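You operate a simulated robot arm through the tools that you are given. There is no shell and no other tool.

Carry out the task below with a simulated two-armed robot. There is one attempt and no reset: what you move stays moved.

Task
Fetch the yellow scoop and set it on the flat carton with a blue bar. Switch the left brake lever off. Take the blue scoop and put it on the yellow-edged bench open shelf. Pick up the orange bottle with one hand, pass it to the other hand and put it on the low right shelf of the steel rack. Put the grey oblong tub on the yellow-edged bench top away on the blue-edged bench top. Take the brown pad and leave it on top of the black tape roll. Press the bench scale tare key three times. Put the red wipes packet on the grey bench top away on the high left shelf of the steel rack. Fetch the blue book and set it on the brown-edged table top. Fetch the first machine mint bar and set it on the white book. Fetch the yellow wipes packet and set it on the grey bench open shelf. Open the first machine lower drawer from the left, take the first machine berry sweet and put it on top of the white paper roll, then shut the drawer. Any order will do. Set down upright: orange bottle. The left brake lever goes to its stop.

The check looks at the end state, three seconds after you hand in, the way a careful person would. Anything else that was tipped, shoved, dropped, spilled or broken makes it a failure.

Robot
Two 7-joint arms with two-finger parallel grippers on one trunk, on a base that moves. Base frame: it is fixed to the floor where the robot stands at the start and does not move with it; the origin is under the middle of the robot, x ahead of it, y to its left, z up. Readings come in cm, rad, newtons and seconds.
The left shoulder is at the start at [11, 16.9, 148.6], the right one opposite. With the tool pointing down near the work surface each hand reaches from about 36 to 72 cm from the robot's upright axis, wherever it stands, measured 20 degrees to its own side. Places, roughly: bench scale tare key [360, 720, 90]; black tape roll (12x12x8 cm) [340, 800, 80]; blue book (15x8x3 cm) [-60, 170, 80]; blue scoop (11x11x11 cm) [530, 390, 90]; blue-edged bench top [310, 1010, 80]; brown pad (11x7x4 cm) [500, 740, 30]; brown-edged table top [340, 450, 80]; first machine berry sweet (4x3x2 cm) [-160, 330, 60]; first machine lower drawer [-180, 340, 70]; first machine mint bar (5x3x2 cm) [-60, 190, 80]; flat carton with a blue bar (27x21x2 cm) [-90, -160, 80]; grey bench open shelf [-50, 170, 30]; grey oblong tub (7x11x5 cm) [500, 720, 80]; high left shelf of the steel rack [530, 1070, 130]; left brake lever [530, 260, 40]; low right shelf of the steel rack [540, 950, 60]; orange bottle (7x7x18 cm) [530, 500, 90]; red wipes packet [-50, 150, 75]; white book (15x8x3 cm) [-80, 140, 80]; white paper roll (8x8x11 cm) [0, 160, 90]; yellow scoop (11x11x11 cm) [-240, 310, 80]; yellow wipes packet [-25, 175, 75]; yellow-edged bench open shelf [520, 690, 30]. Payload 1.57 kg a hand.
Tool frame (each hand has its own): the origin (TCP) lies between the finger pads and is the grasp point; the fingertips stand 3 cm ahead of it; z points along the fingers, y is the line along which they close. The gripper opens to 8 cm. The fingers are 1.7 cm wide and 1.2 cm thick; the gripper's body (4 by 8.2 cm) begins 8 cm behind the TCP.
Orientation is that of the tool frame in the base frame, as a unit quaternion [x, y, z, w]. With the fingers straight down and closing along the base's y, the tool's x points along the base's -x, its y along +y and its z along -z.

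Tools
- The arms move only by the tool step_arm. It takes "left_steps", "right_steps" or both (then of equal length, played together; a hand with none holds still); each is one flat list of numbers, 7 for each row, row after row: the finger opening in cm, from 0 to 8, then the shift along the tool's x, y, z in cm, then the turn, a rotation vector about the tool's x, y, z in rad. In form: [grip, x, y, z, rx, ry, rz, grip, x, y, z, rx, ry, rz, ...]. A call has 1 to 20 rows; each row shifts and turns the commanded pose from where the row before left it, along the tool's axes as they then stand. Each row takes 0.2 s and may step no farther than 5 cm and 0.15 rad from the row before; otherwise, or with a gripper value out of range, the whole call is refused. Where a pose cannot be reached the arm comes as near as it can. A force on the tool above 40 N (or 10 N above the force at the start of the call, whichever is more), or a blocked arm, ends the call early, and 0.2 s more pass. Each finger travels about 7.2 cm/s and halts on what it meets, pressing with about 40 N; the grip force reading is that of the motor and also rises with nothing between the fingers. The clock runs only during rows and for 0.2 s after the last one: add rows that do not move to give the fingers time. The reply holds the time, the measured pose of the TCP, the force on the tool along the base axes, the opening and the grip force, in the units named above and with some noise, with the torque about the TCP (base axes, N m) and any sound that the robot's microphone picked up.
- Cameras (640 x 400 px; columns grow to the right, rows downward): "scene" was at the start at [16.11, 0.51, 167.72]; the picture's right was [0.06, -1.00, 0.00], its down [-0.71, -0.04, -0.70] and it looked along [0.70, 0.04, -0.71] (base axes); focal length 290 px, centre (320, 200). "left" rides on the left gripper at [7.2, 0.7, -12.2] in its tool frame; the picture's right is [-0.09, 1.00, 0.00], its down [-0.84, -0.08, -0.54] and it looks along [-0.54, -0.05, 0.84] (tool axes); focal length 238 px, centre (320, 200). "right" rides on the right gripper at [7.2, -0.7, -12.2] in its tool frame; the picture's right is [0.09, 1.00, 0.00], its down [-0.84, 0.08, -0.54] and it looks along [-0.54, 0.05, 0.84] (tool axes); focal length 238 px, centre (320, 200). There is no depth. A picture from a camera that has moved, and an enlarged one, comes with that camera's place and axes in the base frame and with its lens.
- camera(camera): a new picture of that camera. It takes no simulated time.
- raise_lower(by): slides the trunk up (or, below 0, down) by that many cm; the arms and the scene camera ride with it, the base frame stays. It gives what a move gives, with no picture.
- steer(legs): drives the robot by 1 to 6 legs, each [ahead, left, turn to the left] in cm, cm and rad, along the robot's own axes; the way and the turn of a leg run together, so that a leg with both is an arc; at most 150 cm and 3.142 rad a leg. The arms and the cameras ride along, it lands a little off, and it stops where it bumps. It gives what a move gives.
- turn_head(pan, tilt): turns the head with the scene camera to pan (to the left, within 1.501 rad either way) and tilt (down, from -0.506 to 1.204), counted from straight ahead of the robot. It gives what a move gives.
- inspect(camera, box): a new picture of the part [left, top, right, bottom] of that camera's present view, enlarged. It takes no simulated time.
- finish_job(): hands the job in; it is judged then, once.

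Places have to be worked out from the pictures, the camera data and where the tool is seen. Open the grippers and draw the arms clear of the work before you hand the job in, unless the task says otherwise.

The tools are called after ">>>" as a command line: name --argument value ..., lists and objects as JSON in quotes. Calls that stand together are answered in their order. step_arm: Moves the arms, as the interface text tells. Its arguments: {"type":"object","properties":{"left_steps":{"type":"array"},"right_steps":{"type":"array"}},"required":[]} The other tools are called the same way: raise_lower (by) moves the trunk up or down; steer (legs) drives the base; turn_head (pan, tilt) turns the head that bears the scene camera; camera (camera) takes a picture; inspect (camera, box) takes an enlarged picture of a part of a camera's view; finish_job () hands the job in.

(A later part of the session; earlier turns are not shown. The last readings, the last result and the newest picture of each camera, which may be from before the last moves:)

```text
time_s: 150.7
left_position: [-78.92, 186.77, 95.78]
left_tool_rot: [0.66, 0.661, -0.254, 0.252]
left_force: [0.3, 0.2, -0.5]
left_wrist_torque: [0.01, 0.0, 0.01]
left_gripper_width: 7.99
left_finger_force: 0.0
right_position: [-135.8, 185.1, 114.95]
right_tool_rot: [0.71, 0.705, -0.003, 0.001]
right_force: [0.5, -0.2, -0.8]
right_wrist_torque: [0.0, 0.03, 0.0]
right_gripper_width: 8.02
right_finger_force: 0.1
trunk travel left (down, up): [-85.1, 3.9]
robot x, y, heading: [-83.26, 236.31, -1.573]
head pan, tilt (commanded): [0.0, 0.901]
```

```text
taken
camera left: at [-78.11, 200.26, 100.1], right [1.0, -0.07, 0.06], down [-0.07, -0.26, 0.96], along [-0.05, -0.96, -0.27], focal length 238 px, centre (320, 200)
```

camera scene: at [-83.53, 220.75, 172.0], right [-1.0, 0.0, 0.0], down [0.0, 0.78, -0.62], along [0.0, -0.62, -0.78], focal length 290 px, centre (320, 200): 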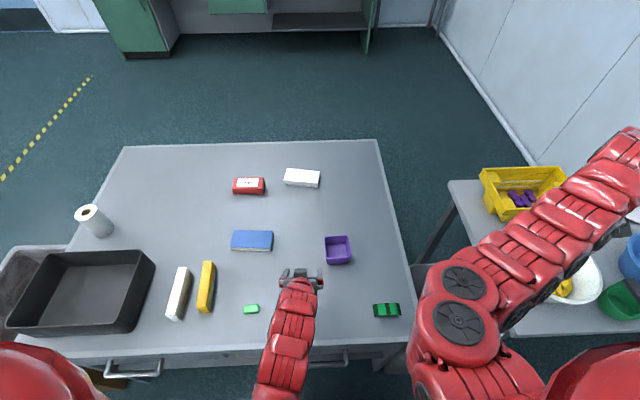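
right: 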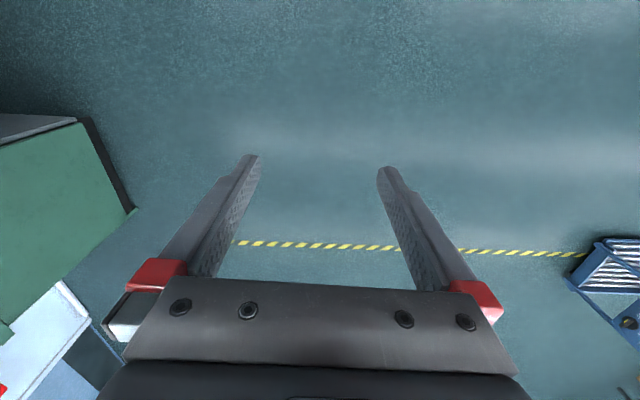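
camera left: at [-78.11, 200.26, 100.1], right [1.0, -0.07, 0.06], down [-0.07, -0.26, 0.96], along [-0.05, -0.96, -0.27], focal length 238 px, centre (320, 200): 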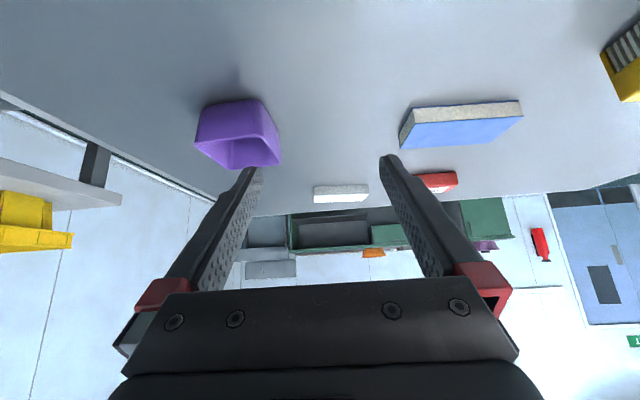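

I zoom on the mint bar to fix its place and orientation.

>>> inspect --camera "scene" --box '[220, 280, 300, 330]'

>>> inspect --camera "scene" --box '[220, 150, 380, 250]'

```text
8.00 times, centred on (260, 305) of scene
camera zoom: at [-83.53, 220.75, 172.0], right [-1.0, 0.0, 0.0], down [0.0, 0.78, -0.62], along [0.0, -0.62, -0.78], focal length 2317 px, centre (800, -640)
```

zoom: 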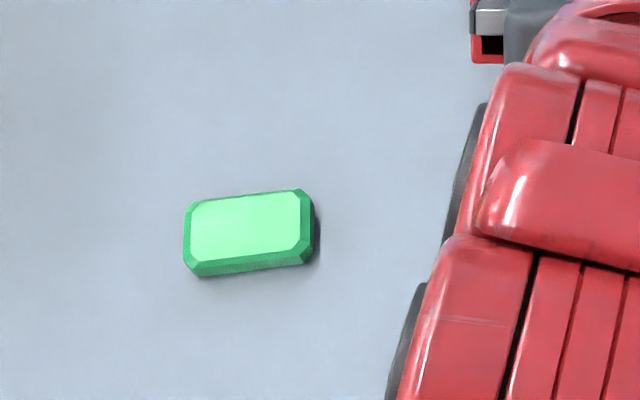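

```text
4.00 times, centred on (300, 200) of scene
camera zoom: at [-83.53, 220.75, 172.0], right [-1.0, 0.0, 0.0], down [0.0, 0.78, -0.62], along [0.0, -0.62, -0.78], focal length 1158 px, centre (400, 200)
```

zoom: 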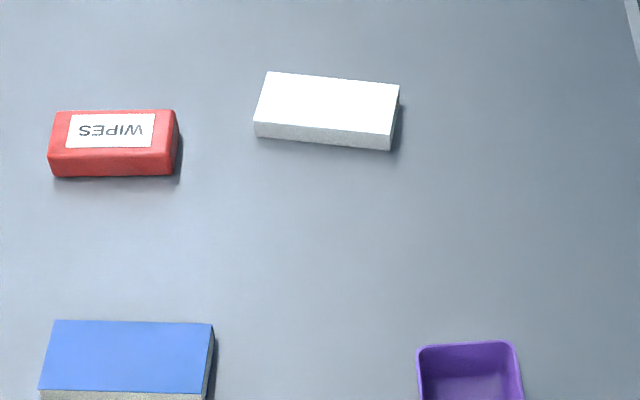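

The mint bar is centred at [-62.3,191.7] turned ~5°. I move the left hand over it, then descend to straddle it near the bench.

>>> step_arm --left_steps '[8, 1.77, 4.15, -0.31, -0.063, 0, -0.071, 8, 1.77, 4.15, -0.31, 0, 0, 0, 8, 1.77, 4.15, -0.31, 0, 0, 0, 8, 1.77, 4.15, -0.31, 0, 0, 0]'

>>> camera --camera "left"

```text
time_s: 151.7
left_position: [-62.74, 194.14, 91.81]
left_tool_rot: [0.628, 0.691, -0.242, 0.262]
left_force: [0.0, -1.2, -0.5]
left_wrist_torque: [-0.02, -0.01, 0.01]
left_gripper_width: 8.02
left_finger_force: 0.1
right_position: [-135.81, 185.05, 114.9]
right_tool_rot: [0.71, 0.704, -0.003, 0.001]
right_force: [0.3, 1.3, -1.2]
right_wrist_torque: [0.01, -0.01, -0.03]
right_gripper_width: 8.0
right_finger_force: 0.1
trunk travel left (down, up): [-85.1, 3.9]
robot x, y, heading: [-83.52, 235.96, -1.575]
head pan, tilt (commanded): [0.0, 0.901]
```

```text
taken
camera left: at [-63.22, 207.67, 96.15], right [1.0, 0.03, 0.06], down [-0.05, -0.27, 0.96], along [0.04, -0.96, -0.27], focal length 238 px, centre (320, 200)
```

left: 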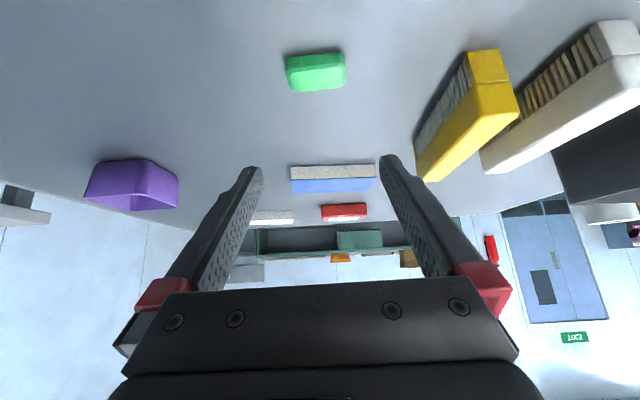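

The bar is centred between the fingers' line. I descend onto it.

>>> step_arm --left_steps '[8, 2.5, 0.175, 3.52, 0, 0, 0, 8, 2.5, 0.175, 3.52, 0, 0, 0]'

>>> camera --camera "left"

```text
time_s: 152.3
left_position: [-62.35, 193.14, 82.98]
left_tool_rot: [0.627, 0.692, -0.241, 0.263]
left_force: [-0.9, 1.0, 0.5]
left_wrist_torque: [0.01, -0.01, -0.02]
left_gripper_width: 8.0
left_finger_force: 0.1
right_position: [-135.77, 184.88, 114.91]
right_tool_rot: [0.709, 0.705, -0.003, 0.002]
right_force: [0.6, -0.6, 0.8]
right_wrist_torque: [0.04, -0.04, 0.01]
right_gripper_width: 7.96
right_finger_force: 0.0
trunk travel left (down, up): [-85.1, 3.9]
robot x, y, heading: [-83.57, 236.19, -1.576]
head pan, tilt (commanded): [0.0, 0.901]
```

```text
taken
camera left: at [-62.82, 206.57, 87.39], right [1.0, 0.03, 0.06], down [-0.05, -0.27, 0.96], along [0.04, -0.96, -0.27], focal length 238 px, centre (320, 200)
```

left: 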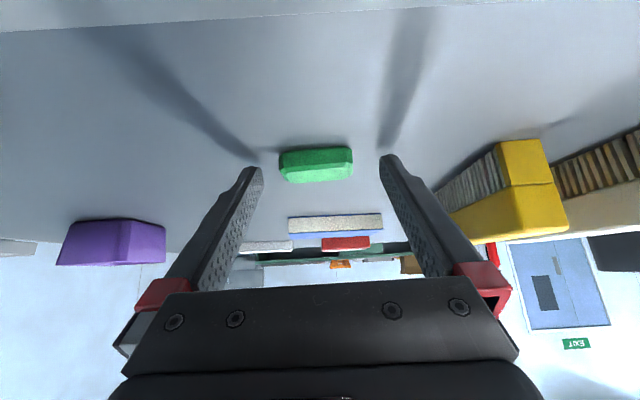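

The bar is between the fingertips. I close gently.

>>> step_arm --left_steps '[5, 0, 0, 0, 0, 0, 0, 3.5, 0, 0, 0, 0, 0, 0, 3.5, 0, 0, 0, 0, 0, 0, 3.5, 0, 0, 0, 0, 0, 0]'

>>> camera --camera "left"

```text
time_s: 153.3
left_position: [-62.26, 193.14, 83.08]
left_tool_rot: [0.627, 0.692, -0.242, 0.263]
left_force: [-1.0, 0.8, 0.5]
left_wrist_torque: [-0.01, -0.01, 0.0]
left_gripper_width: 4.64
left_finger_force: 39.9
right_position: [-135.95, 185.11, 114.85]
right_tool_rot: [0.71, 0.705, -0.003, 0.002]
right_force: [-0.2, -0.6, 0.4]
right_wrist_torque: [0.02, -0.02, 0.01]
right_gripper_width: 8.01
right_finger_force: 0.1
trunk travel left (down, up): [-85.1, 3.9]
robot x, y, heading: [-83.41, 236.21, -1.568]
head pan, tilt (commanded): [0.0, 0.901]
```

```text
taken
camera left: at [-62.87, 206.6, 87.44], right [1.0, 0.03, 0.06], down [-0.05, -0.27, 0.96], along [0.04, -0.96, -0.27], focal length 238 px, centre (320, 200)
```

left: 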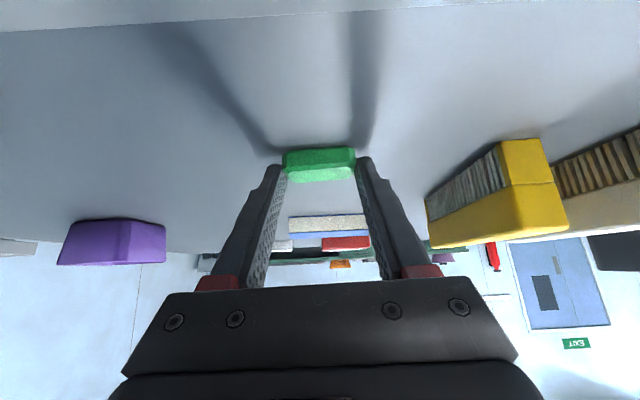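

The mint bar is gripped. I lift it, and look west to see the machine drawer and scoop area before deciding where to go.

>>> step_arm --left_steps '[3.5, -3.33, 0, -3.72, 0, 0, 0, 3.5, -3.33, 0, -3.72, 0, 0, 0, 3.5, -3.33, 0, -3.72, 0, 0, 0, 3.5, -3.33, 0, -3.72, 0, 0, 0]'

>>> turn_head --pan -1.5 --tilt 0.55

>>> camera --camera "scene"

>>> camera --camera "left"

```text
time_s: 154.3
left_position: [-62.1, 190.06, 95.37]
left_tool_rot: [0.628, 0.692, -0.242, 0.262]
left_force: [-0.6, -0.1, -0.2]
left_wrist_torque: [0.05, 0.02, 0.01]
left_gripper_width: 4.63
left_finger_force: 40.0
left hand out of reach, approached as far as the arm can: row 3, 4
right_position: [-135.84, 184.97, 114.83]
right_tool_rot: [0.71, 0.704, -0.003, 0.001]
right_force: [0.4, -0.6, 0.8]
right_wrist_torque: [0.0, 0.0, -0.01]
right_gripper_width: 8.0
right_finger_force: 0.0
trunk travel left (down, up): [-85.1, 3.9]
robot x, y, heading: [-83.41, 236.22, -1.575]
head pan, tilt (commanded): [0.0, 0.901]
```

```text
time_s: 155.9
left_position: [-62.1, 190.19, 95.5]
left_tool_rot: [0.628, 0.692, -0.241, 0.263]
left_force: [1.0, -0.8, 0.1]
left_wrist_torque: [-0.02, 0.02, -0.01]
left_gripper_width: 4.65
left_finger_force: 40.3
right_position: [-135.84, 185.06, 114.73]
right_tool_rot: [0.71, 0.705, -0.004, 0.002]
right_force: [0.4, -1.6, -0.1]
right_wrist_torque: [0.02, 0.01, 0.0]
right_gripper_width: 7.99
right_finger_force: 0.2
trunk travel left (down, up): [-85.1, 3.9]
robot x, y, heading: [-83.33, 236.6, -1.572]
head pan, tilt (commanded): [-1.499, 0.55]
```

```text
taken
camera scene: at [-92.54, 227.59, 174.92], right [-0.07, 1.0, 0.0], down [0.52, 0.04, -0.85], along [-0.85, -0.06, -0.52], focal length 290 px, centre (320, 200)
```

scene: 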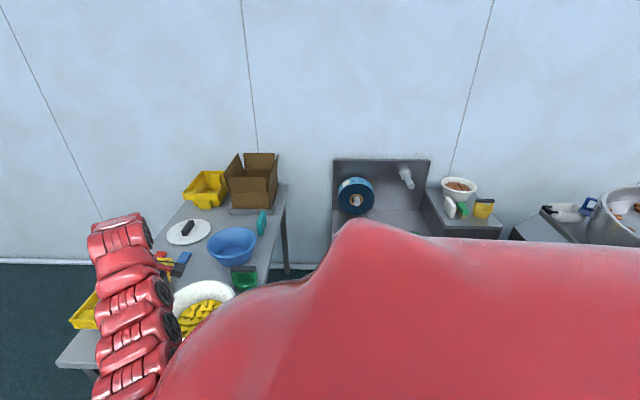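

```text
taken
camera left: at [-62.74, 203.71, 99.83], right [1.0, 0.03, 0.06], down [-0.05, -0.27, 0.96], along [0.04, -0.96, -0.27], focal length 238 px, centre (320, 200)
```

left: 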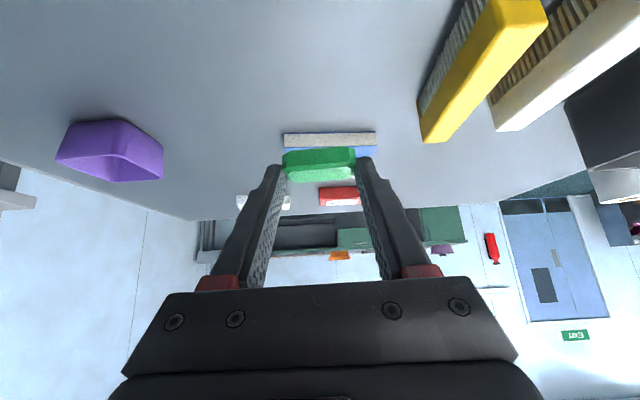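

I zoom in on the dark cabinet with the yellow scoop.

>>> inspect --camera "scene" --box '[320, 140, 640, 260]'

```text
2.00 times, centred on (480, 200) of scene
camera zoom: at [-92.54, 227.59, 174.92], right [-0.07, 1.0, 0.0], down [0.52, 0.04, -0.85], along [-0.85, -0.06, -0.52], focal length 579 px, centre (0, 200)
```

zoom: 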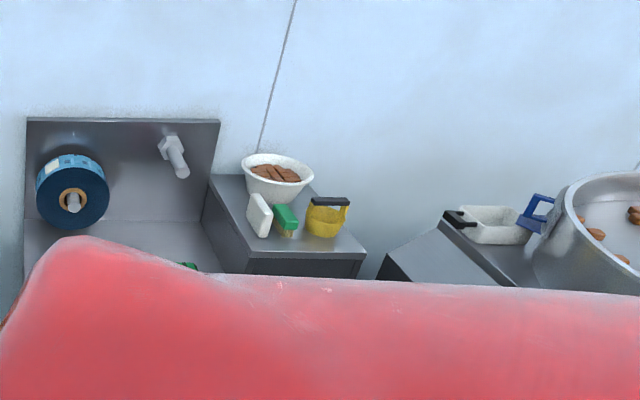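

The scoop sits near [-238,311] on the dark cabinet. I back off from the bench, turn clockwise to face west and look at the machine front on my right.

>>> steer --legs '[[-18, 0, 0], [0, 0, -1.571]]'

>>> turn_head --pan -1.0 --tilt 0.5

>>> camera --camera "scene"

```text
time_s: 161.3
left_position: [-129.77, 233.38, 95.49]
left_tool_rot: [0.933, 0.042, -0.357, 0.014]
left_force: [0.3, -0.1, 0.0]
left_wrist_torque: [0.0, 0.01, -0.01]
left_gripper_width: 4.68
left_finger_force: 40.3
right_position: [-134.28, 307.04, 114.9]
right_tool_rot: [1.0, -0.007, -0.003, -0.001]
right_force: [-0.7, 0.0, -0.6]
right_wrist_torque: [-0.01, 0.02, 0.02]
right_gripper_width: 8.03
right_finger_force: 0.0
trunk travel left (down, up): [-85.1, 3.9]
robot x, y, heading: [-83.64, 254.39, 3.132]
head pan, tilt (commanded): [-1.499, 0.55]
```

```text
time_s: 162.2
left_position: [-129.73, 233.32, 95.54]
left_tool_rot: [0.933, 0.041, -0.357, 0.014]
left_force: [0.5, 0.4, -1.5]
left_wrist_torque: [-0.02, 0.0, 0.03]
left_gripper_width: 4.64
left_finger_force: 39.6
right_position: [-134.24, 307.16, 114.89]
right_tool_rot: [1.0, -0.007, -0.004, -0.002]
right_force: [0.4, -0.2, 0.4]
right_wrist_torque: [0.02, 0.02, -0.02]
right_gripper_width: 7.96
right_finger_force: 0.1
trunk travel left (down, up): [-85.1, 3.9]
robot x, y, heading: [-83.31, 254.27, 3.133]
head pan, tilt (commanded): [-1.0, 0.499]
```

```text
taken
camera scene: at [-96.4, 262.14, 175.37], right [0.85, 0.53, 0.0], down [0.25, -0.41, -0.88], along [-0.47, 0.74, -0.48], focal length 290 px, centre (320, 200)
```

scene: 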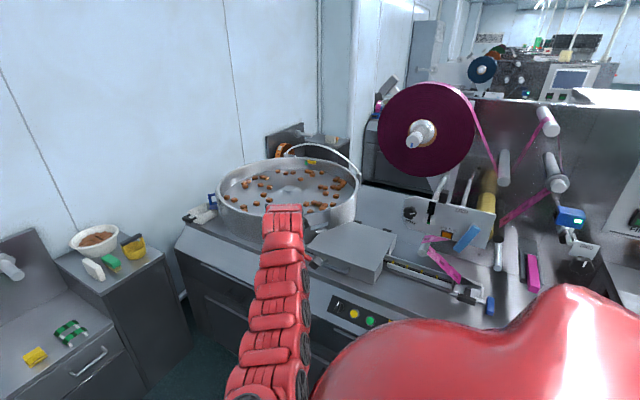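

The machine front with its drawers is north-west. I drive 45 cm west and look at the front panel directly.

>>> steer --legs '[[45, 0, 0]]'

>>> turn_head --pan -1.3 --tilt 0.75

>>> camera --camera "scene"

```text
time_s: 164.9
left_position: [-175.33, 234.47, 95.46]
left_tool_rot: [0.933, 0.038, -0.357, 0.013]
left_force: [-0.2, -0.6, -0.3]
left_wrist_torque: [0.02, 0.0, 0.0]
left_gripper_width: 4.64
left_finger_force: 40.2
right_position: [-179.16, 308.19, 114.92]
right_tool_rot: [1.0, -0.012, -0.003, -0.002]
right_force: [0.0, 0.6, -0.1]
right_wrist_torque: [0.01, 0.01, 0.01]
right_gripper_width: 8.0
right_finger_force: 0.0
trunk travel left (down, up): [-85.1, 3.9]
robot x, y, heading: [-128.98, 255.0, 3.119]
head pan, tilt (commanded): [-1.0, 0.499]
```

```text
time_s: 165.7
left_position: [-175.4, 234.35, 95.45]
left_tool_rot: [0.934, 0.038, -0.355, 0.012]
left_force: [0.1, 0.9, 0.0]
left_wrist_torque: [0.01, 0.01, 0.01]
left_gripper_width: 4.65
left_finger_force: 39.4
right_position: [-179.13, 308.28, 114.88]
right_tool_rot: [1.0, -0.012, -0.003, -0.002]
right_force: [0.2, -0.2, 0.3]
right_wrist_torque: [-0.01, 0.0, -0.01]
right_gripper_width: 7.98
right_finger_force: 0.1
trunk travel left (down, up): [-85.1, 3.9]
robot x, y, heading: [-128.83, 254.89, 3.126]
head pan, tilt (commanded): [-1.3, 0.75]
```

```text
taken
camera scene: at [-139.1, 263.19, 173.18], right [0.97, 0.25, 0.0], down [0.17, -0.66, -0.73], along [-0.18, 0.71, -0.68], focal length 290 px, centre (320, 200)
```

scene: 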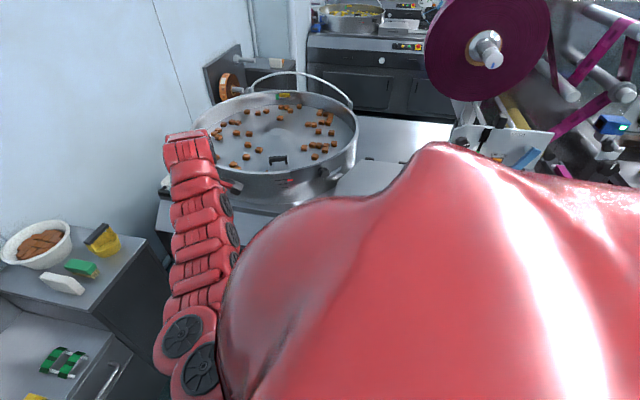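

I turn right to face the machine front squarely (north) and look at the drawers.

>>> steer --legs '[[0, 0, -1.555]]'

>>> turn_head --pan 0.5 --tilt 0.9

>>> camera --camera "scene"

```text
time_s: 170.0
left_position: [-149.28, 301.4, 95.49]
left_tool_rot: [0.685, -0.635, -0.26, -0.244]
left_force: [-0.5, -0.2, -0.2]
left_wrist_torque: [0.0, 0.01, 0.01]
left_gripper_width: 4.68
left_finger_force: 39.8
right_position: [-75.52, 305.1, 114.96]
right_tool_rot: [-0.697, 0.717, 0.001, 0.003]
right_force: [-0.6, 0.3, -0.7]
right_wrist_torque: [-0.03, 0.03, 0.02]
right_gripper_width: 8.01
right_finger_force: 0.2
trunk travel left (down, up): [-85.1, 3.9]
robot x, y, heading: [-128.9, 255.06, 1.55]
head pan, tilt (commanded): [-1.3, 0.75]
```

```text
time_s: 171.8
left_position: [-149.29, 301.39, 95.5]
left_tool_rot: [0.685, -0.635, -0.26, -0.244]
left_force: [0.1, 0.8, -0.5]
left_wrist_torque: [0.02, 0.01, 0.0]
left_gripper_width: 4.68
left_finger_force: 40.1
right_position: [-75.67, 305.15, 114.82]
right_tool_rot: [-0.698, 0.716, 0.0, 0.003]
right_force: [-0.8, -1.0, 0.4]
right_wrist_torque: [0.0, -0.01, -0.03]
right_gripper_width: 8.02
right_finger_force: 0.1
trunk travel left (down, up): [-85.1, 3.9]
robot x, y, heading: [-129.06, 254.8, 1.548]
head pan, tilt (commanded): [0.499, 0.901]
```

```text
taken
camera scene: at [-132.26, 269.74, 171.99], right [0.89, 0.46, 0.0], down [0.36, -0.7, -0.62], along [-0.29, 0.55, -0.78], focal length 290 px, centre (320, 200)
```

scene: 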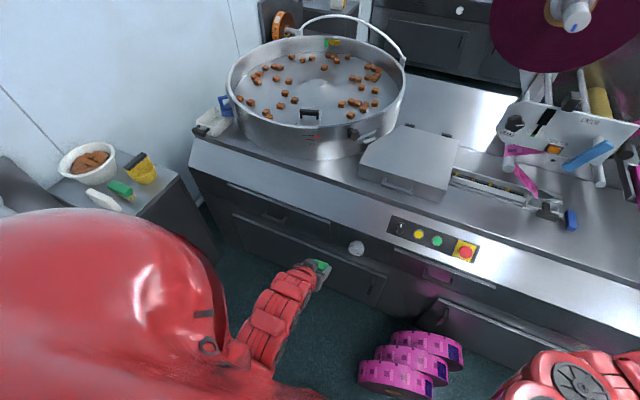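

I zoom in on the left drawer and its handle.

>>> inspect --camera "scene" --box '[180, 130, 400, 290]'

```text
2.50 times, centred on (290, 210) of scene
camera zoom: at [-132.26, 269.74, 171.99], right [0.89, 0.46, 0.0], down [0.36, -0.7, -0.62], along [-0.29, 0.55, -0.78], focal length 724 px, centre (395, 175)
```

zoom: 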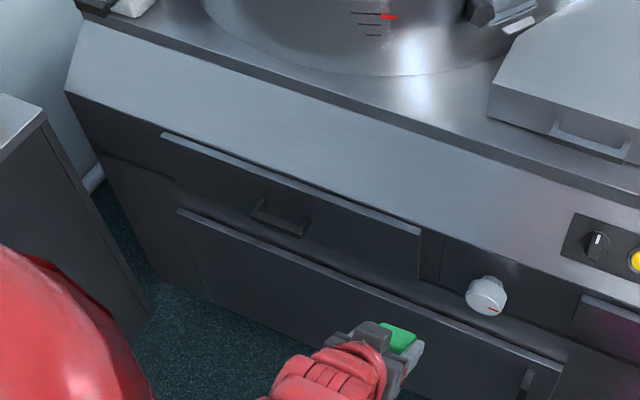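

The handle is at about [-183,322,71], a bar along x on the left drawer. I need the left hand free for it, so I go back to the bench to set the mint bar down nearer the front, where I can take it from the other side later.

>>> steer --legs '[[0, 0, -3.12], [0, 46, 0]]'

>>> turn_head --pan 0.0 --tilt 0.85

>>> camera --camera "scene"

```text
time_s: 181.9
left_position: [-63.37, 206.43, 95.61]
left_tool_rot: [0.642, 0.679, -0.246, 0.258]
left_force: [0.3, 0.3, -0.9]
left_wrist_torque: [0.02, 0.01, 0.03]
left_gripper_width: 4.63
left_finger_force: 40.2
right_position: [-137.19, 204.08, 114.82]
right_tool_rot: [0.723, 0.69, -0.003, 0.002]
right_force: [0.2, 0.7, -0.7]
right_wrist_torque: [0.0, 0.02, 0.0]
right_gripper_width: 8.0
right_finger_force: 0.0
trunk travel left (down, up): [-85.1, 3.9]
robot x, y, heading: [-83.09, 253.28, -1.612]
head pan, tilt (commanded): [0.499, 0.901]
```

```text
time_s: 182.8
left_position: [-63.47, 206.38, 95.38]
left_tool_rot: [0.641, 0.68, -0.246, 0.258]
left_force: [0.0, -0.7, -0.8]
left_wrist_torque: [0.02, -0.01, 0.03]
left_gripper_width: 4.63
left_finger_force: 39.9
right_position: [-137.3, 204.24, 114.78]
right_tool_rot: [0.724, 0.69, -0.003, 0.001]
right_force: [-0.1, -0.3, -0.6]
right_wrist_torque: [0.0, 0.01, -0.01]
right_gripper_width: 7.99
right_finger_force: 0.0
trunk travel left (down, up): [-85.1, 3.9]
robot x, y, heading: [-82.91, 253.26, -1.612]
head pan, tilt (commanded): [0.0, 0.85]
```

```text
taken
camera scene: at [-83.6, 237.45, 172.38], right [-1.0, 0.04, 0.0], down [0.03, 0.75, -0.66], along [-0.03, -0.66, -0.75], focal length 290 px, centre (320, 200)
```

scene: 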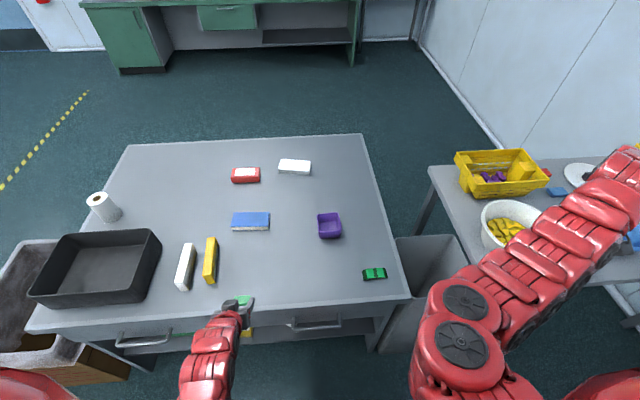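

I square up, move in close, and will set the mint bar at a free spot near [-73,157].

>>> steer --legs '[[0, 0, 0.041], [0, 8, 0], [21, 0, 0]]'

>>> raise_lower --by -6

```text
time_s: 185.5
left_position: [-53.53, 186.79, 95.56]
left_tool_rot: [0.627, 0.692, -0.241, 0.263]
left_force: [0.5, 1.0, 0.4]
left_wrist_torque: [0.02, 0.01, -0.02]
left_gripper_width: 4.63
left_finger_force: 40.3
right_position: [-127.29, 181.55, 115.02]
right_tool_rot: [0.709, 0.706, -0.005, 0.0]
right_force: [0.6, 0.2, -0.3]
right_wrist_torque: [-0.02, 0.0, 0.01]
right_gripper_width: 8.01
right_finger_force: 0.1
trunk travel left (down, up): [-85.1, 3.9]
robot x, y, heading: [-74.6, 232.62, -1.571]
head pan, tilt (commanded): [0.0, 0.85]
```

```text
time_s: 186.5
left_position: [-53.52, 186.86, 89.66]
left_tool_rot: [0.627, 0.692, -0.241, 0.264]
left_force: [0.4, 0.1, -0.7]
left_wrist_torque: [-0.01, -0.01, 0.01]
left_gripper_width: 4.65
left_finger_force: 40.0
right_position: [-127.24, 181.53, 108.95]
right_tool_rot: [0.709, 0.705, -0.005, 0.001]
right_force: [0.0, -0.5, 0.6]
right_wrist_torque: [0.0, 0.03, 0.01]
right_gripper_width: 8.0
right_finger_force: 0.1
trunk travel left (down, up): [-79.1, 9.9]
robot x, y, heading: [-75.19, 232.44, -1.572]
head pan, tilt (commanded): [0.0, 0.85]
```

The hand is near the yellow bar but untouched. I carry the mint bar over to the free spot.

>>> step_arm --left_steps '[3.5, -2.575, -2.76, 2.15, 0, 0, 0, 3.5, -2.575, -2.76, 2.15, 0, 0, 0, 3.5, -2.575, -2.76, 2.15, 0, 0, 0, 3.5, -2.575, -2.76, 2.15, 0, 0, 0, 3.5, -2.575, -2.76, 2.15, 0, 0, 0, 3.5, -2.575, -2.76, 2.15, 0, 0, 0, 3.5, -2.575, -2.76, 2.15, 0, 0, 0, 3.5, -2.575, -2.76, 2.15, 0, 0, 0]'

>>> camera --camera "scene"

```text
time_s: 188.3
left_position: [-73.06, 157.73, 90.58]
left_tool_rot: [0.628, 0.693, -0.239, 0.263]
left_force: [-0.5, -0.5, 0.1]
left_wrist_torque: [0.02, -0.01, 0.0]
left_gripper_width: 4.65
left_finger_force: 39.8
right_position: [-127.44, 181.36, 108.86]
right_tool_rot: [0.709, 0.705, -0.004, 0.001]
right_force: [-0.2, 0.7, -0.6]
right_wrist_torque: [0.02, 0.0, 0.0]
right_gripper_width: 7.99
right_finger_force: 0.1
trunk travel left (down, up): [-79.1, 9.9]
robot x, y, heading: [-74.91, 233.07, -1.571]
head pan, tilt (commanded): [0.0, 0.85]
```

```text
taken
camera scene: at [-75.14, 216.82, 166.36], right [-1.0, 0.0, 0.0], down [0.0, 0.75, -0.66], along [0.0, -0.66, -0.75], focal length 290 px, centre (320, 200)
```

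scene: 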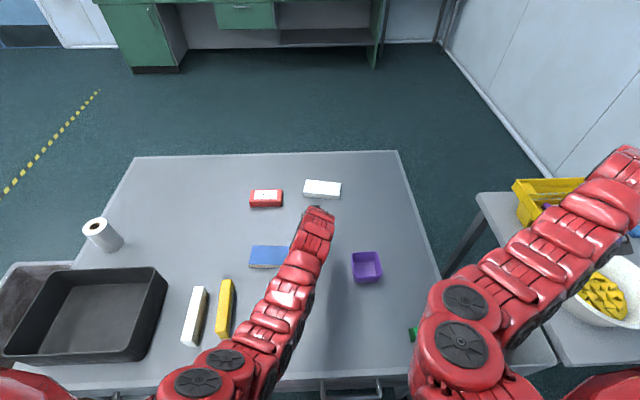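

The spot under the hand is free. I lower the mint bar to the bench and release it.

>>> step_arm --left_steps '[3.5, 2.4, 0, 2.67, 0, 0, 0, 3.5, 2.3, 0, 2.6, 0, 0, 0, 3.5, 0, 0, 0, 0, 0, 0]'

>>> step_arm --left_steps '[6, 0, 0, 0, 0, 0, 0, 8, 0, 0, 0, 0, 0, 0, 8, 0, 0, 0, 0, 0, 0, 8, -3.3, 0, -3.7, 0, 0, 0, 8, -3.3, 0, -3.7, 0, 0, 0, 8, -3.3, 0, -3.7, 0, 0, 0]'

>>> camera --camera "left"

```text
time_s: 189.1
left_position: [-73.0, 158.04, 83.6]
left_tool_rot: [0.628, 0.692, -0.241, 0.262]
left_force: [-1.0, -0.1, 0.5]
left_wrist_torque: [0.02, 0.0, 0.02]
left_gripper_width: 4.66
left_finger_force: 39.7
right_position: [-127.27, 181.67, 108.93]
right_tool_rot: [0.709, 0.705, -0.005, 0.0]
right_force: [0.2, -0.3, 0.3]
right_wrist_torque: [-0.01, -0.01, 0.01]
right_gripper_width: 8.0
right_finger_force: 0.1
trunk travel left (down, up): [-79.1, 9.9]
robot x, y, heading: [-74.75, 232.87, -1.571]
head pan, tilt (commanded): [0.0, 0.85]
```

```text
time_s: 190.5
left_position: [-72.95, 157.87, 98.68]
left_tool_rot: [0.627, 0.692, -0.241, 0.263]
left_force: [-1.1, -0.2, -0.5]
left_wrist_torque: [-0.03, -0.01, -0.01]
left_gripper_width: 7.99
left_finger_force: 0.0
right_position: [-127.3, 181.51, 108.9]
right_tool_rot: [0.709, 0.706, -0.004, 0.001]
right_force: [-0.7, 0.3, 0.5]
right_wrist_torque: [-0.03, -0.01, 0.04]
right_gripper_width: 8.0
right_finger_force: 0.1
trunk travel left (down, up): [-79.1, 9.9]
robot x, y, heading: [-74.95, 233.2, -1.571]
head pan, tilt (commanded): [0.0, 0.85]
```

```text
taken
camera left: at [-73.58, 171.43, 103.03], right [1.0, 0.03, 0.06], down [-0.05, -0.27, 0.96], along [0.04, -0.96, -0.27], focal length 238 px, centre (320, 200)
```

left: 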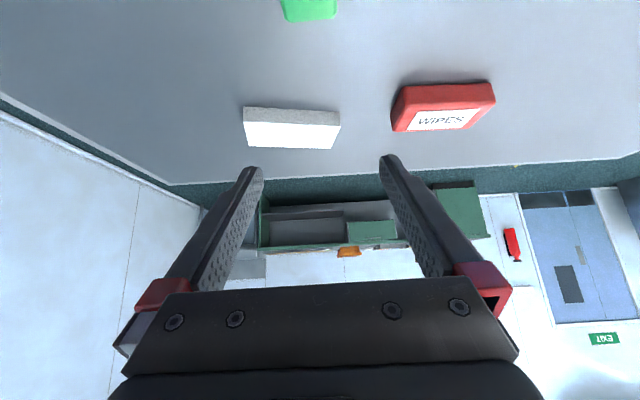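

The mint bar lies at about [-73,157]. I retract the left hand, then drive to the drawer and turn to face the machine.

>>> step_arm --left_steps '[8, 3.13, 2.88, -2.37, 0, 0, 0, 8, 3.13, 2.88, -2.37, 0, 0, 0, 8, 3.13, 2.88, -2.37, 0, 0, 0, 8, 3.13, 2.88, -2.37, 0, 0, 0, 8, 3.13, 2.88, -2.37, 0, 0, 0, 8, 3.13, 2.88, -2.37, 0, 0, 0]'

>>> steer --legs '[[-20, 0, 0], [0, -92, 0], [0, 0, 3.14]]'

>>> turn_head --pan 0.25 --tilt 0.8

>>> camera --camera "scene"

```text
time_s: 191.9
left_position: [-60.54, 179.0, 96.56]
left_tool_rot: [0.628, 0.692, -0.241, 0.263]
left_force: [-0.1, 0.0, -0.7]
left_wrist_torque: [0.03, 0.02, 0.0]
left_gripper_width: 7.98
left_finger_force: 0.0
left hand out of reach, approached as far as the arm can: row 6
right_position: [-127.4, 181.42, 108.93]
right_tool_rot: [0.709, 0.705, -0.003, 0.002]
right_force: [-1.3, 0.1, -0.5]
right_wrist_torque: [0.0, -0.04, 0.03]
right_gripper_width: 8.0
right_finger_force: 0.0
trunk travel left (down, up): [-79.1, 9.9]
robot x, y, heading: [-74.95, 232.96, -1.572]
head pan, tilt (commanded): [0.0, 0.85]
```

```text
time_s: 205.2
left_position: [-181.29, 306.37, 96.61]
left_tool_rot: [0.691, -0.629, -0.263, -0.241]
left_force: [-0.4, 0.0, 0.0]
left_wrist_torque: [-0.02, 0.01, -0.01]
left_gripper_width: 7.98
left_finger_force: 0.0
right_position: [-114.59, 303.49, 108.78]
right_tool_rot: [-0.704, 0.711, 0.001, 0.003]
right_force: [-0.1, 0.0, -0.5]
right_wrist_torque: [0.01, -0.03, 0.0]
right_gripper_width: 8.01
right_finger_force: 0.0
trunk travel left (down, up): [-79.1, 9.9]
robot x, y, heading: [-167.18, 252.71, 1.565]
head pan, tilt (commanded): [0.0, 0.85]
```

```text
time_s: 206.0
left_position: [-181.19, 306.4, 96.61]
left_tool_rot: [0.692, -0.629, -0.261, -0.24]
left_force: [-0.5, 0.6, -0.7]
left_wrist_torque: [-0.02, 0.01, 0.02]
left_gripper_width: 8.0
left_finger_force: 0.0
right_position: [-114.51, 303.38, 108.86]
right_tool_rot: [-0.703, 0.711, 0.0, 0.004]
right_force: [-0.2, 0.0, -0.5]
right_wrist_torque: [-0.01, 0.0, 0.01]
right_gripper_width: 8.0
right_finger_force: 0.0
trunk travel left (down, up): [-79.1, 9.9]
robot x, y, heading: [-167.39, 252.48, 1.561]
head pan, tilt (commanded): [0.25, 0.799]
```

```text
taken
camera scene: at [-169.0, 268.45, 166.78], right [0.97, 0.24, 0.0], down [0.17, -0.7, -0.7], along [-0.17, 0.68, -0.72], focal length 290 px, centre (320, 200)
```

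scene: 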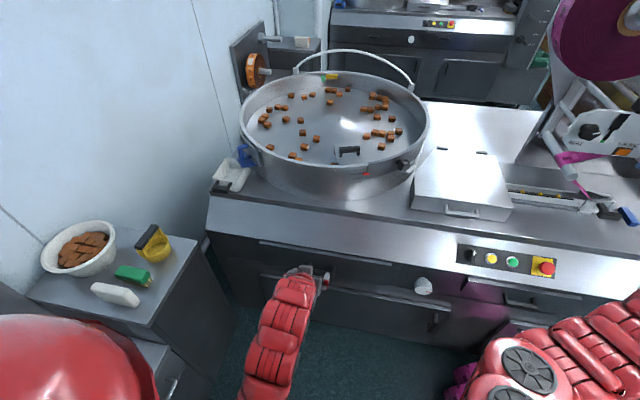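

The left hand is right in front of the drawer handle. I lower the trunk 26 cm and then turn the left hand horizontal with the fingers closing vertically.

>>> raise_lower --by -26

>>> step_arm --left_steps '[8, 0, 0, 0, 0, -0.14, 0, 8, 0, 0, 0, 0, -0.14, 0, 8, 0, 0, 0, 0, -0.14, 0, 8, 0, 0, 0, 0, -0.14, 0, 8, 0, 0, 0, 0, 0, 0.14, 8, 0, 0, 0, 0, 0, 0.14, 8, 0, 0, 0, 0, 0, 0.14, 8, 0, 0, 0, 0, 0, 0.14, 8, 0, 0, 0, 0, 0, 0.14, 8, 0, 0, 0, 0, 0, 0.14, 8, 0, 0, 0, 0, 0, 0.14, 8, 0, 0, 0, 0, 0, 0.14, 8, 0, 0, 0, 0, 0, 0.14, 8, 0, 0, 0, 0, 0, 0.14, 8, 0, 0, 0, 0, 0, 0.14]'

>>> camera --camera "left"

>>> camera --camera "scene"

```text
time_s: 208.7
left_position: [-181.3, 306.38, 70.62]
left_tool_rot: [0.691, -0.629, -0.263, -0.241]
left_force: [0.3, -0.4, 0.5]
left_wrist_torque: [-0.01, -0.01, 0.02]
left_gripper_width: 8.02
left_finger_force: 0.1
right_position: [-114.58, 303.49, 82.93]
right_tool_rot: [-0.703, 0.711, 0.001, 0.004]
right_force: [-0.3, -0.4, 0.3]
right_wrist_torque: [0.0, 0.0, -0.02]
right_gripper_width: 8.01
right_finger_force: 0.1
trunk travel left (down, up): [-53.1, 35.9]
robot x, y, heading: [-167.23, 252.48, 1.566]
head pan, tilt (commanded): [0.25, 0.799]
```

```text
time_s: 211.9
left_position: [-181.37, 306.28, 70.62]
left_tool_rot: [-0.05, 0.798, 0.6, -0.018]
left_force: [0.6, -0.1, -0.1]
left_wrist_torque: [-0.01, 0.0, 0.0]
left_gripper_width: 7.97
left_finger_force: 0.0
right_position: [-114.56, 303.55, 82.83]
right_tool_rot: [-0.703, 0.711, 0.001, 0.004]
right_force: [0.6, -0.6, -0.8]
right_wrist_torque: [-0.03, 0.02, -0.02]
right_gripper_width: 7.98
right_finger_force: 0.0
trunk travel left (down, up): [-53.1, 35.9]
robot x, y, heading: [-166.81, 252.31, 1.566]
head pan, tilt (commanded): [0.25, 0.799]
```

```text
taken
camera left: at [-187.33, 294.14, 74.53], right [0.03, 0.28, 0.96], down [0.88, -0.46, 0.1], along [0.47, 0.84, -0.27], focal length 238 px, centre (320, 200)
```

left: 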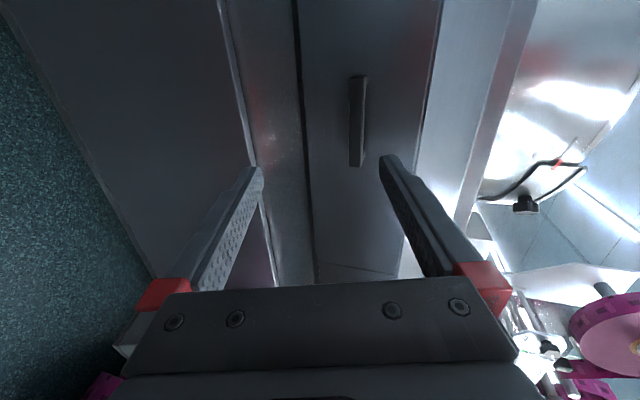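

```text
taken
camera scene: at [-169.03, 268.46, 140.78], right [0.97, 0.24, 0.0], down [0.17, -0.7, -0.7], along [-0.17, 0.68, -0.72], focal length 290 px, centre (320, 200)
```

scene: 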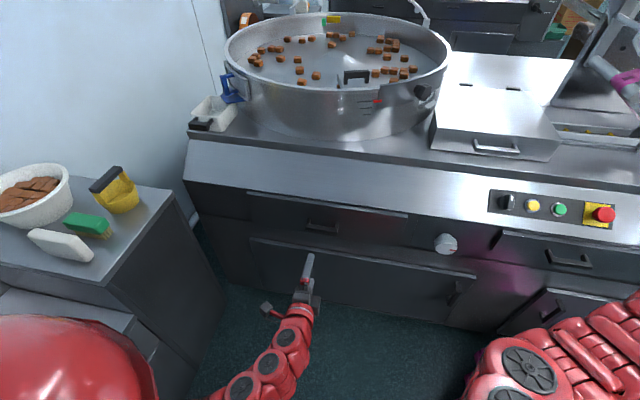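

The left camera shows the handle bar between the open fingers, at about [-182.5,322.4,70.4], 10 cm long. I advance to straddle it with the fingers half open.

>>> step_arm --left_steps '[6, -0.11, 1.09, 3.39, 0, 0, 0, 5.5, -0.11, 1.09, 3.39, 0, 0, 0, 5.5, -0.11, 1.09, 3.39, 0, 0, 0]'

>>> camera --camera "left"

```text
time_s: 212.7
left_position: [-181.99, 316.88, 70.87]
left_tool_rot: [-0.05, 0.798, 0.6, -0.017]
left_force: [0.1, 0.4, -1.2]
left_wrist_torque: [0.0, 0.02, -0.01]
left_gripper_width: 5.48
left_finger_force: 0.1
right_position: [-114.56, 303.59, 82.89]
right_tool_rot: [-0.703, 0.711, 0.001, 0.004]
right_force: [0.2, 0.7, 0.6]
right_wrist_torque: [-0.02, 0.02, -0.02]
right_gripper_width: 8.02
right_finger_force: 0.0
trunk travel left (down, up): [-53.1, 35.9]
robot x, y, heading: [-166.73, 252.64, 1.564]
head pan, tilt (commanded): [0.25, 0.799]
```

```text
taken
camera left: at [-188.11, 304.8, 74.76], right [0.03, 0.28, 0.96], down [0.88, -0.45, 0.1], along [0.47, 0.84, -0.27], focal length 238 px, centre (320, 200)
```

left: 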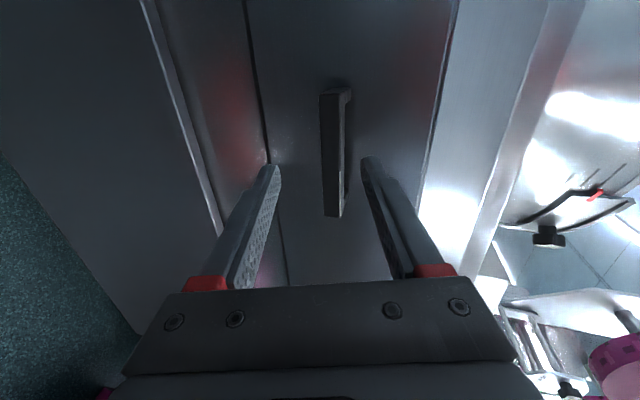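

The bar lines up with the fingers. One more short advance, then close on the bar.

>>> step_arm --left_steps '[5.5, 0.03, 1.0, 3.4, 0, 0, 0, 5.5, 0, 0, 0, 0, 0, 0]'

>>> step_arm --left_steps '[3, 0, 0, 0, 0, 0, 0, 0.5, 0, 0, 0, 0, 0, 0, 0.5, 0, 0, 0, 0, 0, 0, 0.5, 0, 0, 0, 0, 0, 0]'

>>> camera --camera "left"

```text
time_s: 213.3
left_position: [-182.43, 320.52, 70.98]
left_tool_rot: [-0.051, 0.798, 0.6, -0.016]
left_force: [0.8, 1.4, 0.2]
left_wrist_torque: [0.01, -0.03, -0.01]
left_gripper_width: 5.5
left_finger_force: 0.0
right_position: [-114.53, 303.39, 82.99]
right_tool_rot: [-0.704, 0.711, 0.001, 0.004]
right_force: [0.3, 0.4, 0.3]
right_wrist_torque: [-0.02, 0.02, 0.01]
right_gripper_width: 7.99
right_finger_force: 0.0
trunk travel left (down, up): [-53.1, 35.9]
robot x, y, heading: [-167.09, 252.39, 1.567]
head pan, tilt (commanded): [0.25, 0.799]
```

```text
time_s: 214.3
left_position: [-182.46, 320.35, 70.93]
left_tool_rot: [-0.05, 0.798, 0.6, -0.018]
left_force: [0.3, 0.0, 1.3]
left_wrist_torque: [0.37, 0.64, -0.22]
left_gripper_width: 2.01
left_finger_force: 33.9
right_position: [-114.45, 303.53, 82.91]
right_tool_rot: [-0.703, 0.711, 0.001, 0.004]
right_force: [0.0, -0.5, -0.6]
right_wrist_torque: [0.02, -0.03, 0.0]
right_gripper_width: 8.01
right_finger_force: 0.3
trunk travel left (down, up): [-53.1, 35.9]
robot x, y, heading: [-166.73, 252.84, 1.568]
head pan, tilt (commanded): [0.25, 0.799]
```

```text
taken
camera left: at [-188.44, 308.23, 74.79], right [0.03, 0.28, 0.96], down [0.88, -0.46, 0.1], along [0.47, 0.84, -0.26], focal length 238 px, centre (320, 200)
```

left: 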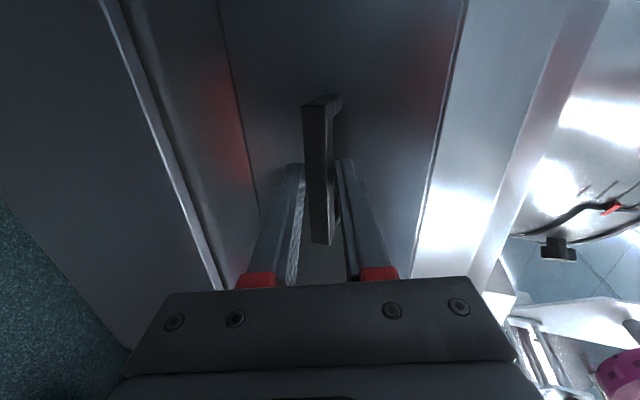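

Gripped on the bar. I pull the drawer toward me in small steps.

>>> step_arm --left_steps '[0.5, 0.2, -0.55, -1.91, 0, 0, 0, 0.5, 0.2, -0.55, -1.91, 0, 0, 0, 0.5, 0.2, -0.55, -1.91, 0, 0, 0]'

>>> camera --camera "scene"

```text
time_s: 215.1
left_position: [-182.09, 314.36, 70.88]
left_tool_rot: [-0.05, 0.798, 0.601, -0.015]
left_force: [10.3, -1.4, -4.9]
left_wrist_torque: [0.14, 0.66, 0.14]
left_gripper_width: 2.01
left_finger_force: 33.4
right_position: [-114.34, 303.5, 82.86]
right_tool_rot: [-0.704, 0.71, 0.001, 0.004]
right_force: [0.2, -0.5, -0.6]
right_wrist_torque: [0.04, -0.02, 0.01]
right_gripper_width: 7.99
right_finger_force: 0.1
trunk travel left (down, up): [-53.1, 35.9]
robot x, y, heading: [-167.08, 252.82, 1.564]
head pan, tilt (commanded): [0.25, 0.799]
```

```text
taken
camera scene: at [-168.88, 268.4, 140.78], right [0.97, 0.24, 0.0], down [0.17, -0.7, -0.7], along [-0.17, 0.68, -0.72], focal length 290 px, centre (320, 200)
```

scene: 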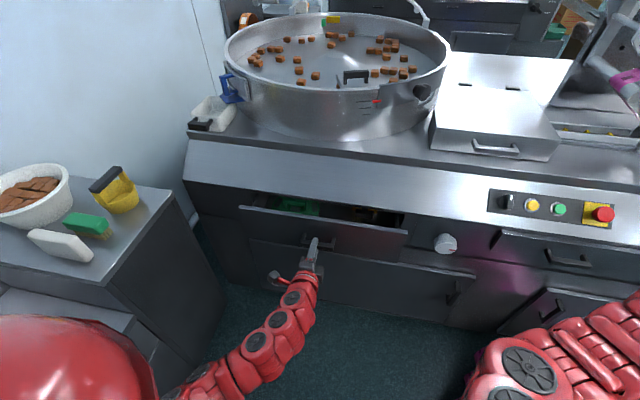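

The drawer is coming out. I continue, with a small sideways correction.

>>> step_arm --left_steps '[0.5, 0.3, -0.55, -1.91, 0, 0, 0, 0.5, 0.3, -0.55, -1.91, 0, 0, 0, 0.5, 0.25, -0.55, -1.91, 0, 0, 0, 0.5, 0.25, -0.55, -1.91, 0, 0, 0, 0.5, 0.25, -0.55, -1.91, 0, 0, 0]'

>>> camera --camera "scene"

```text
time_s: 216.3
left_position: [-182.55, 304.25, 70.95]
left_tool_rot: [-0.049, 0.797, 0.602, -0.017]
left_force: [21.8, -0.8, -0.5]
left_wrist_torque: [0.27, 0.41, -0.84]
left_gripper_width: 2.01
left_finger_force: 34.0
right_position: [-114.43, 303.47, 82.81]
right_tool_rot: [-0.703, 0.711, 0.003, 0.002]
right_force: [-0.4, 0.6, 0.3]
right_wrist_torque: [0.03, 0.01, 0.04]
right_gripper_width: 7.97
right_finger_force: 0.0
trunk travel left (down, up): [-53.1, 35.9]
robot x, y, heading: [-167.26, 252.53, 1.564]
head pan, tilt (commanded): [0.25, 0.799]
```

```text
taken
camera scene: at [-168.77, 268.4, 140.79], right [0.97, 0.24, 0.0], down [0.17, -0.7, -0.7], along [-0.17, 0.68, -0.72], focal length 290 px, centre (320, 200)
```

scene: 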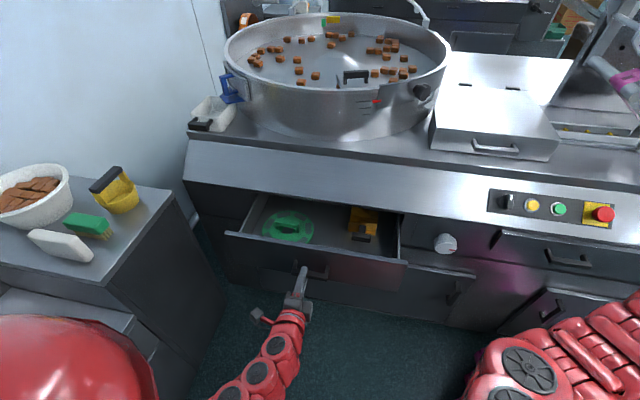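

Opening well; the drawer pushes the hand toward +x, so I ease that way while pulling the last part.

>>> step_arm --left_steps '[0.5, -0.15, -0.56, -1.92, 0, 0, 0, 0.5, 0, -0.56, -1.92, 0, 0, 0, 0.5, 0.05, -0.56, -1.92, 0, 0, 0]'

>>> inspect --camera "scene" --box '[210, 170, 450, 310]'

```text
time_s: 217.1
left_position: [-182.29, 298.36, 71.0]
left_tool_rot: [-0.052, 0.797, 0.601, -0.02]
left_force: [-12.6, -1.7, 15.0]
left_wrist_torque: [0.64, 0.89, 0.73]
left_gripper_width: 2.0
left_finger_force: 33.5
right_position: [-114.61, 303.38, 82.95]
right_tool_rot: [-0.704, 0.71, 0.001, 0.005]
right_force: [0.0, 0.5, 0.8]
right_wrist_torque: [0.04, -0.01, 0.02]
right_gripper_width: 8.0
right_finger_force: 0.0
trunk travel left (down, up): [-53.1, 35.9]
robot x, y, heading: [-167.7, 252.08, 1.568]
head pan, tilt (commanded): [0.25, 0.799]
```

```text
2.67 times, centred on (330, 240) of scene
camera zoom: at [-169.15, 268.23, 140.82], right [0.97, 0.24, 0.0], down [0.17, -0.69, -0.7], along [-0.17, 0.68, -0.72], focal length 772 px, centre (293, 93)
```

zoom: 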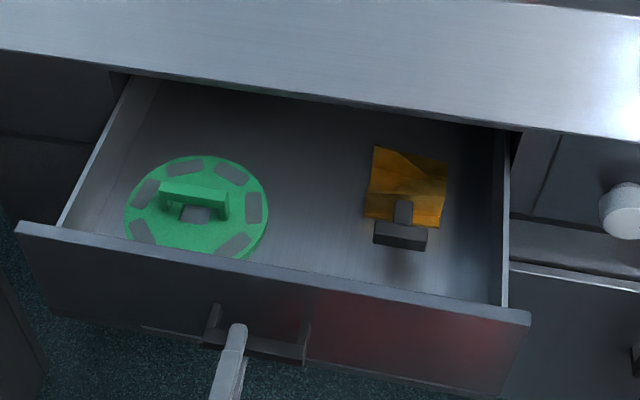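

The drawer is about 22 cm open, showing a green disc and an orange item; the sweet should be close behind the front panel, hidden from here. I release the handle, back off and raise the trunk to look in from above.

>>> step_arm --left_steps '[3, 0, 0, 0, 0, 0, 0, 5.5, 0, 0, 0, 0, 0, 0, 5.5, 0, 0, 0, 0, 0, 0, 5.5, 0.5, -1.37, -4.7, 0, 0, 0, 5.5, 0.5, -1.37, -4.7, 0, 0, 0]'

>>> raise_lower --by 35

>>> turn_head --pan 0.1 --tilt 1.1

>>> camera --camera "scene"

```text
time_s: 218.3
left_position: [-182.04, 292.45, 70.92]
left_tool_rot: [-0.052, 0.798, 0.601, -0.017]
left_force: [-0.3, -0.2, -0.2]
left_wrist_torque: [0.02, 0.0, 0.01]
left_gripper_width: 5.5
left_finger_force: 0.1
left hand out of reach, approached as far as the arm can: row 5
right_position: [-114.47, 303.54, 82.9]
right_tool_rot: [-0.704, 0.71, 0.001, 0.004]
right_force: [-0.4, 1.0, 0.0]
right_wrist_torque: [0.01, 0.0, -0.01]
right_gripper_width: 8.01
right_finger_force: 0.1
trunk travel left (down, up): [-53.1, 35.9]
robot x, y, heading: [-167.08, 252.32, 1.56]
head pan, tilt (commanded): [0.25, 0.799]
```

```text
time_s: 221.7
left_position: [-181.95, 292.39, 105.88]
left_tool_rot: [-0.05, 0.798, 0.6, -0.017]
left_force: [-0.2, -0.3, 0.3]
left_wrist_torque: [-0.02, 0.03, -0.01]
left_gripper_width: 5.52
left_finger_force: 0.1
right_position: [-114.66, 303.63, 117.92]
right_tool_rot: [-0.704, 0.711, 0.0, 0.005]
right_force: [-0.2, 0.1, 0.0]
right_wrist_torque: [0.0, 0.0, 0.0]
right_gripper_width: 8.01
right_finger_force: 0.1
trunk travel left (down, up): [-88.1, 0.9]
robot x, y, heading: [-166.89, 252.5, 1.566]
head pan, tilt (commanded): [0.25, 0.799]
```

```text
time_s: 222.5
left_position: [-181.88, 292.47, 106.0]
left_tool_rot: [-0.05, 0.798, 0.6, -0.016]
left_force: [0.5, 0.6, -0.6]
left_wrist_torque: [0.0, 0.0, 0.01]
left_gripper_width: 5.52
left_finger_force: 0.2
right_position: [-114.57, 303.53, 117.87]
right_tool_rot: [-0.703, 0.711, 0.001, 0.005]
right_force: [-0.4, 0.8, -1.3]
right_wrist_torque: [0.01, -0.02, -0.02]
right_gripper_width: 8.0
right_finger_force: 0.0
trunk travel left (down, up): [-88.1, 0.9]
robot x, y, heading: [-166.88, 252.32, 1.564]
head pan, tilt (commanded): [0.099, 1.1]
```

```text
taken
camera scene: at [-167.66, 266.91, 173.61], right [1.0, 0.09, 0.0], down [0.08, -0.89, -0.45], along [-0.04, 0.45, -0.89], focal length 290 px, centre (320, 200)
```

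scene: 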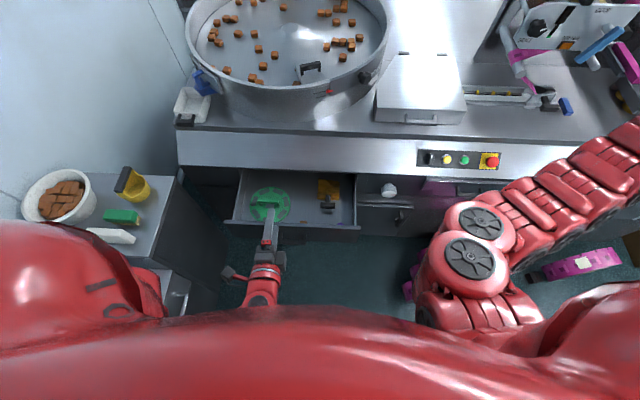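

I zoom into the open drawer from this higher view.

>>> inspect --camera "scene" --box '[220, 150, 380, 260]'

```text
3.64 times, centred on (300, 205) of scene
camera zoom: at [-167.66, 266.91, 173.61], right [1.0, 0.09, 0.0], down [0.08, -0.89, -0.45], along [-0.04, 0.45, -0.89], focal length 1053 px, centre (393, 182)
```

zoom: 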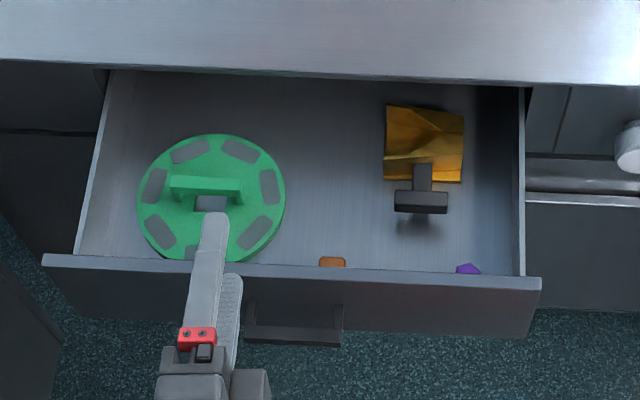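

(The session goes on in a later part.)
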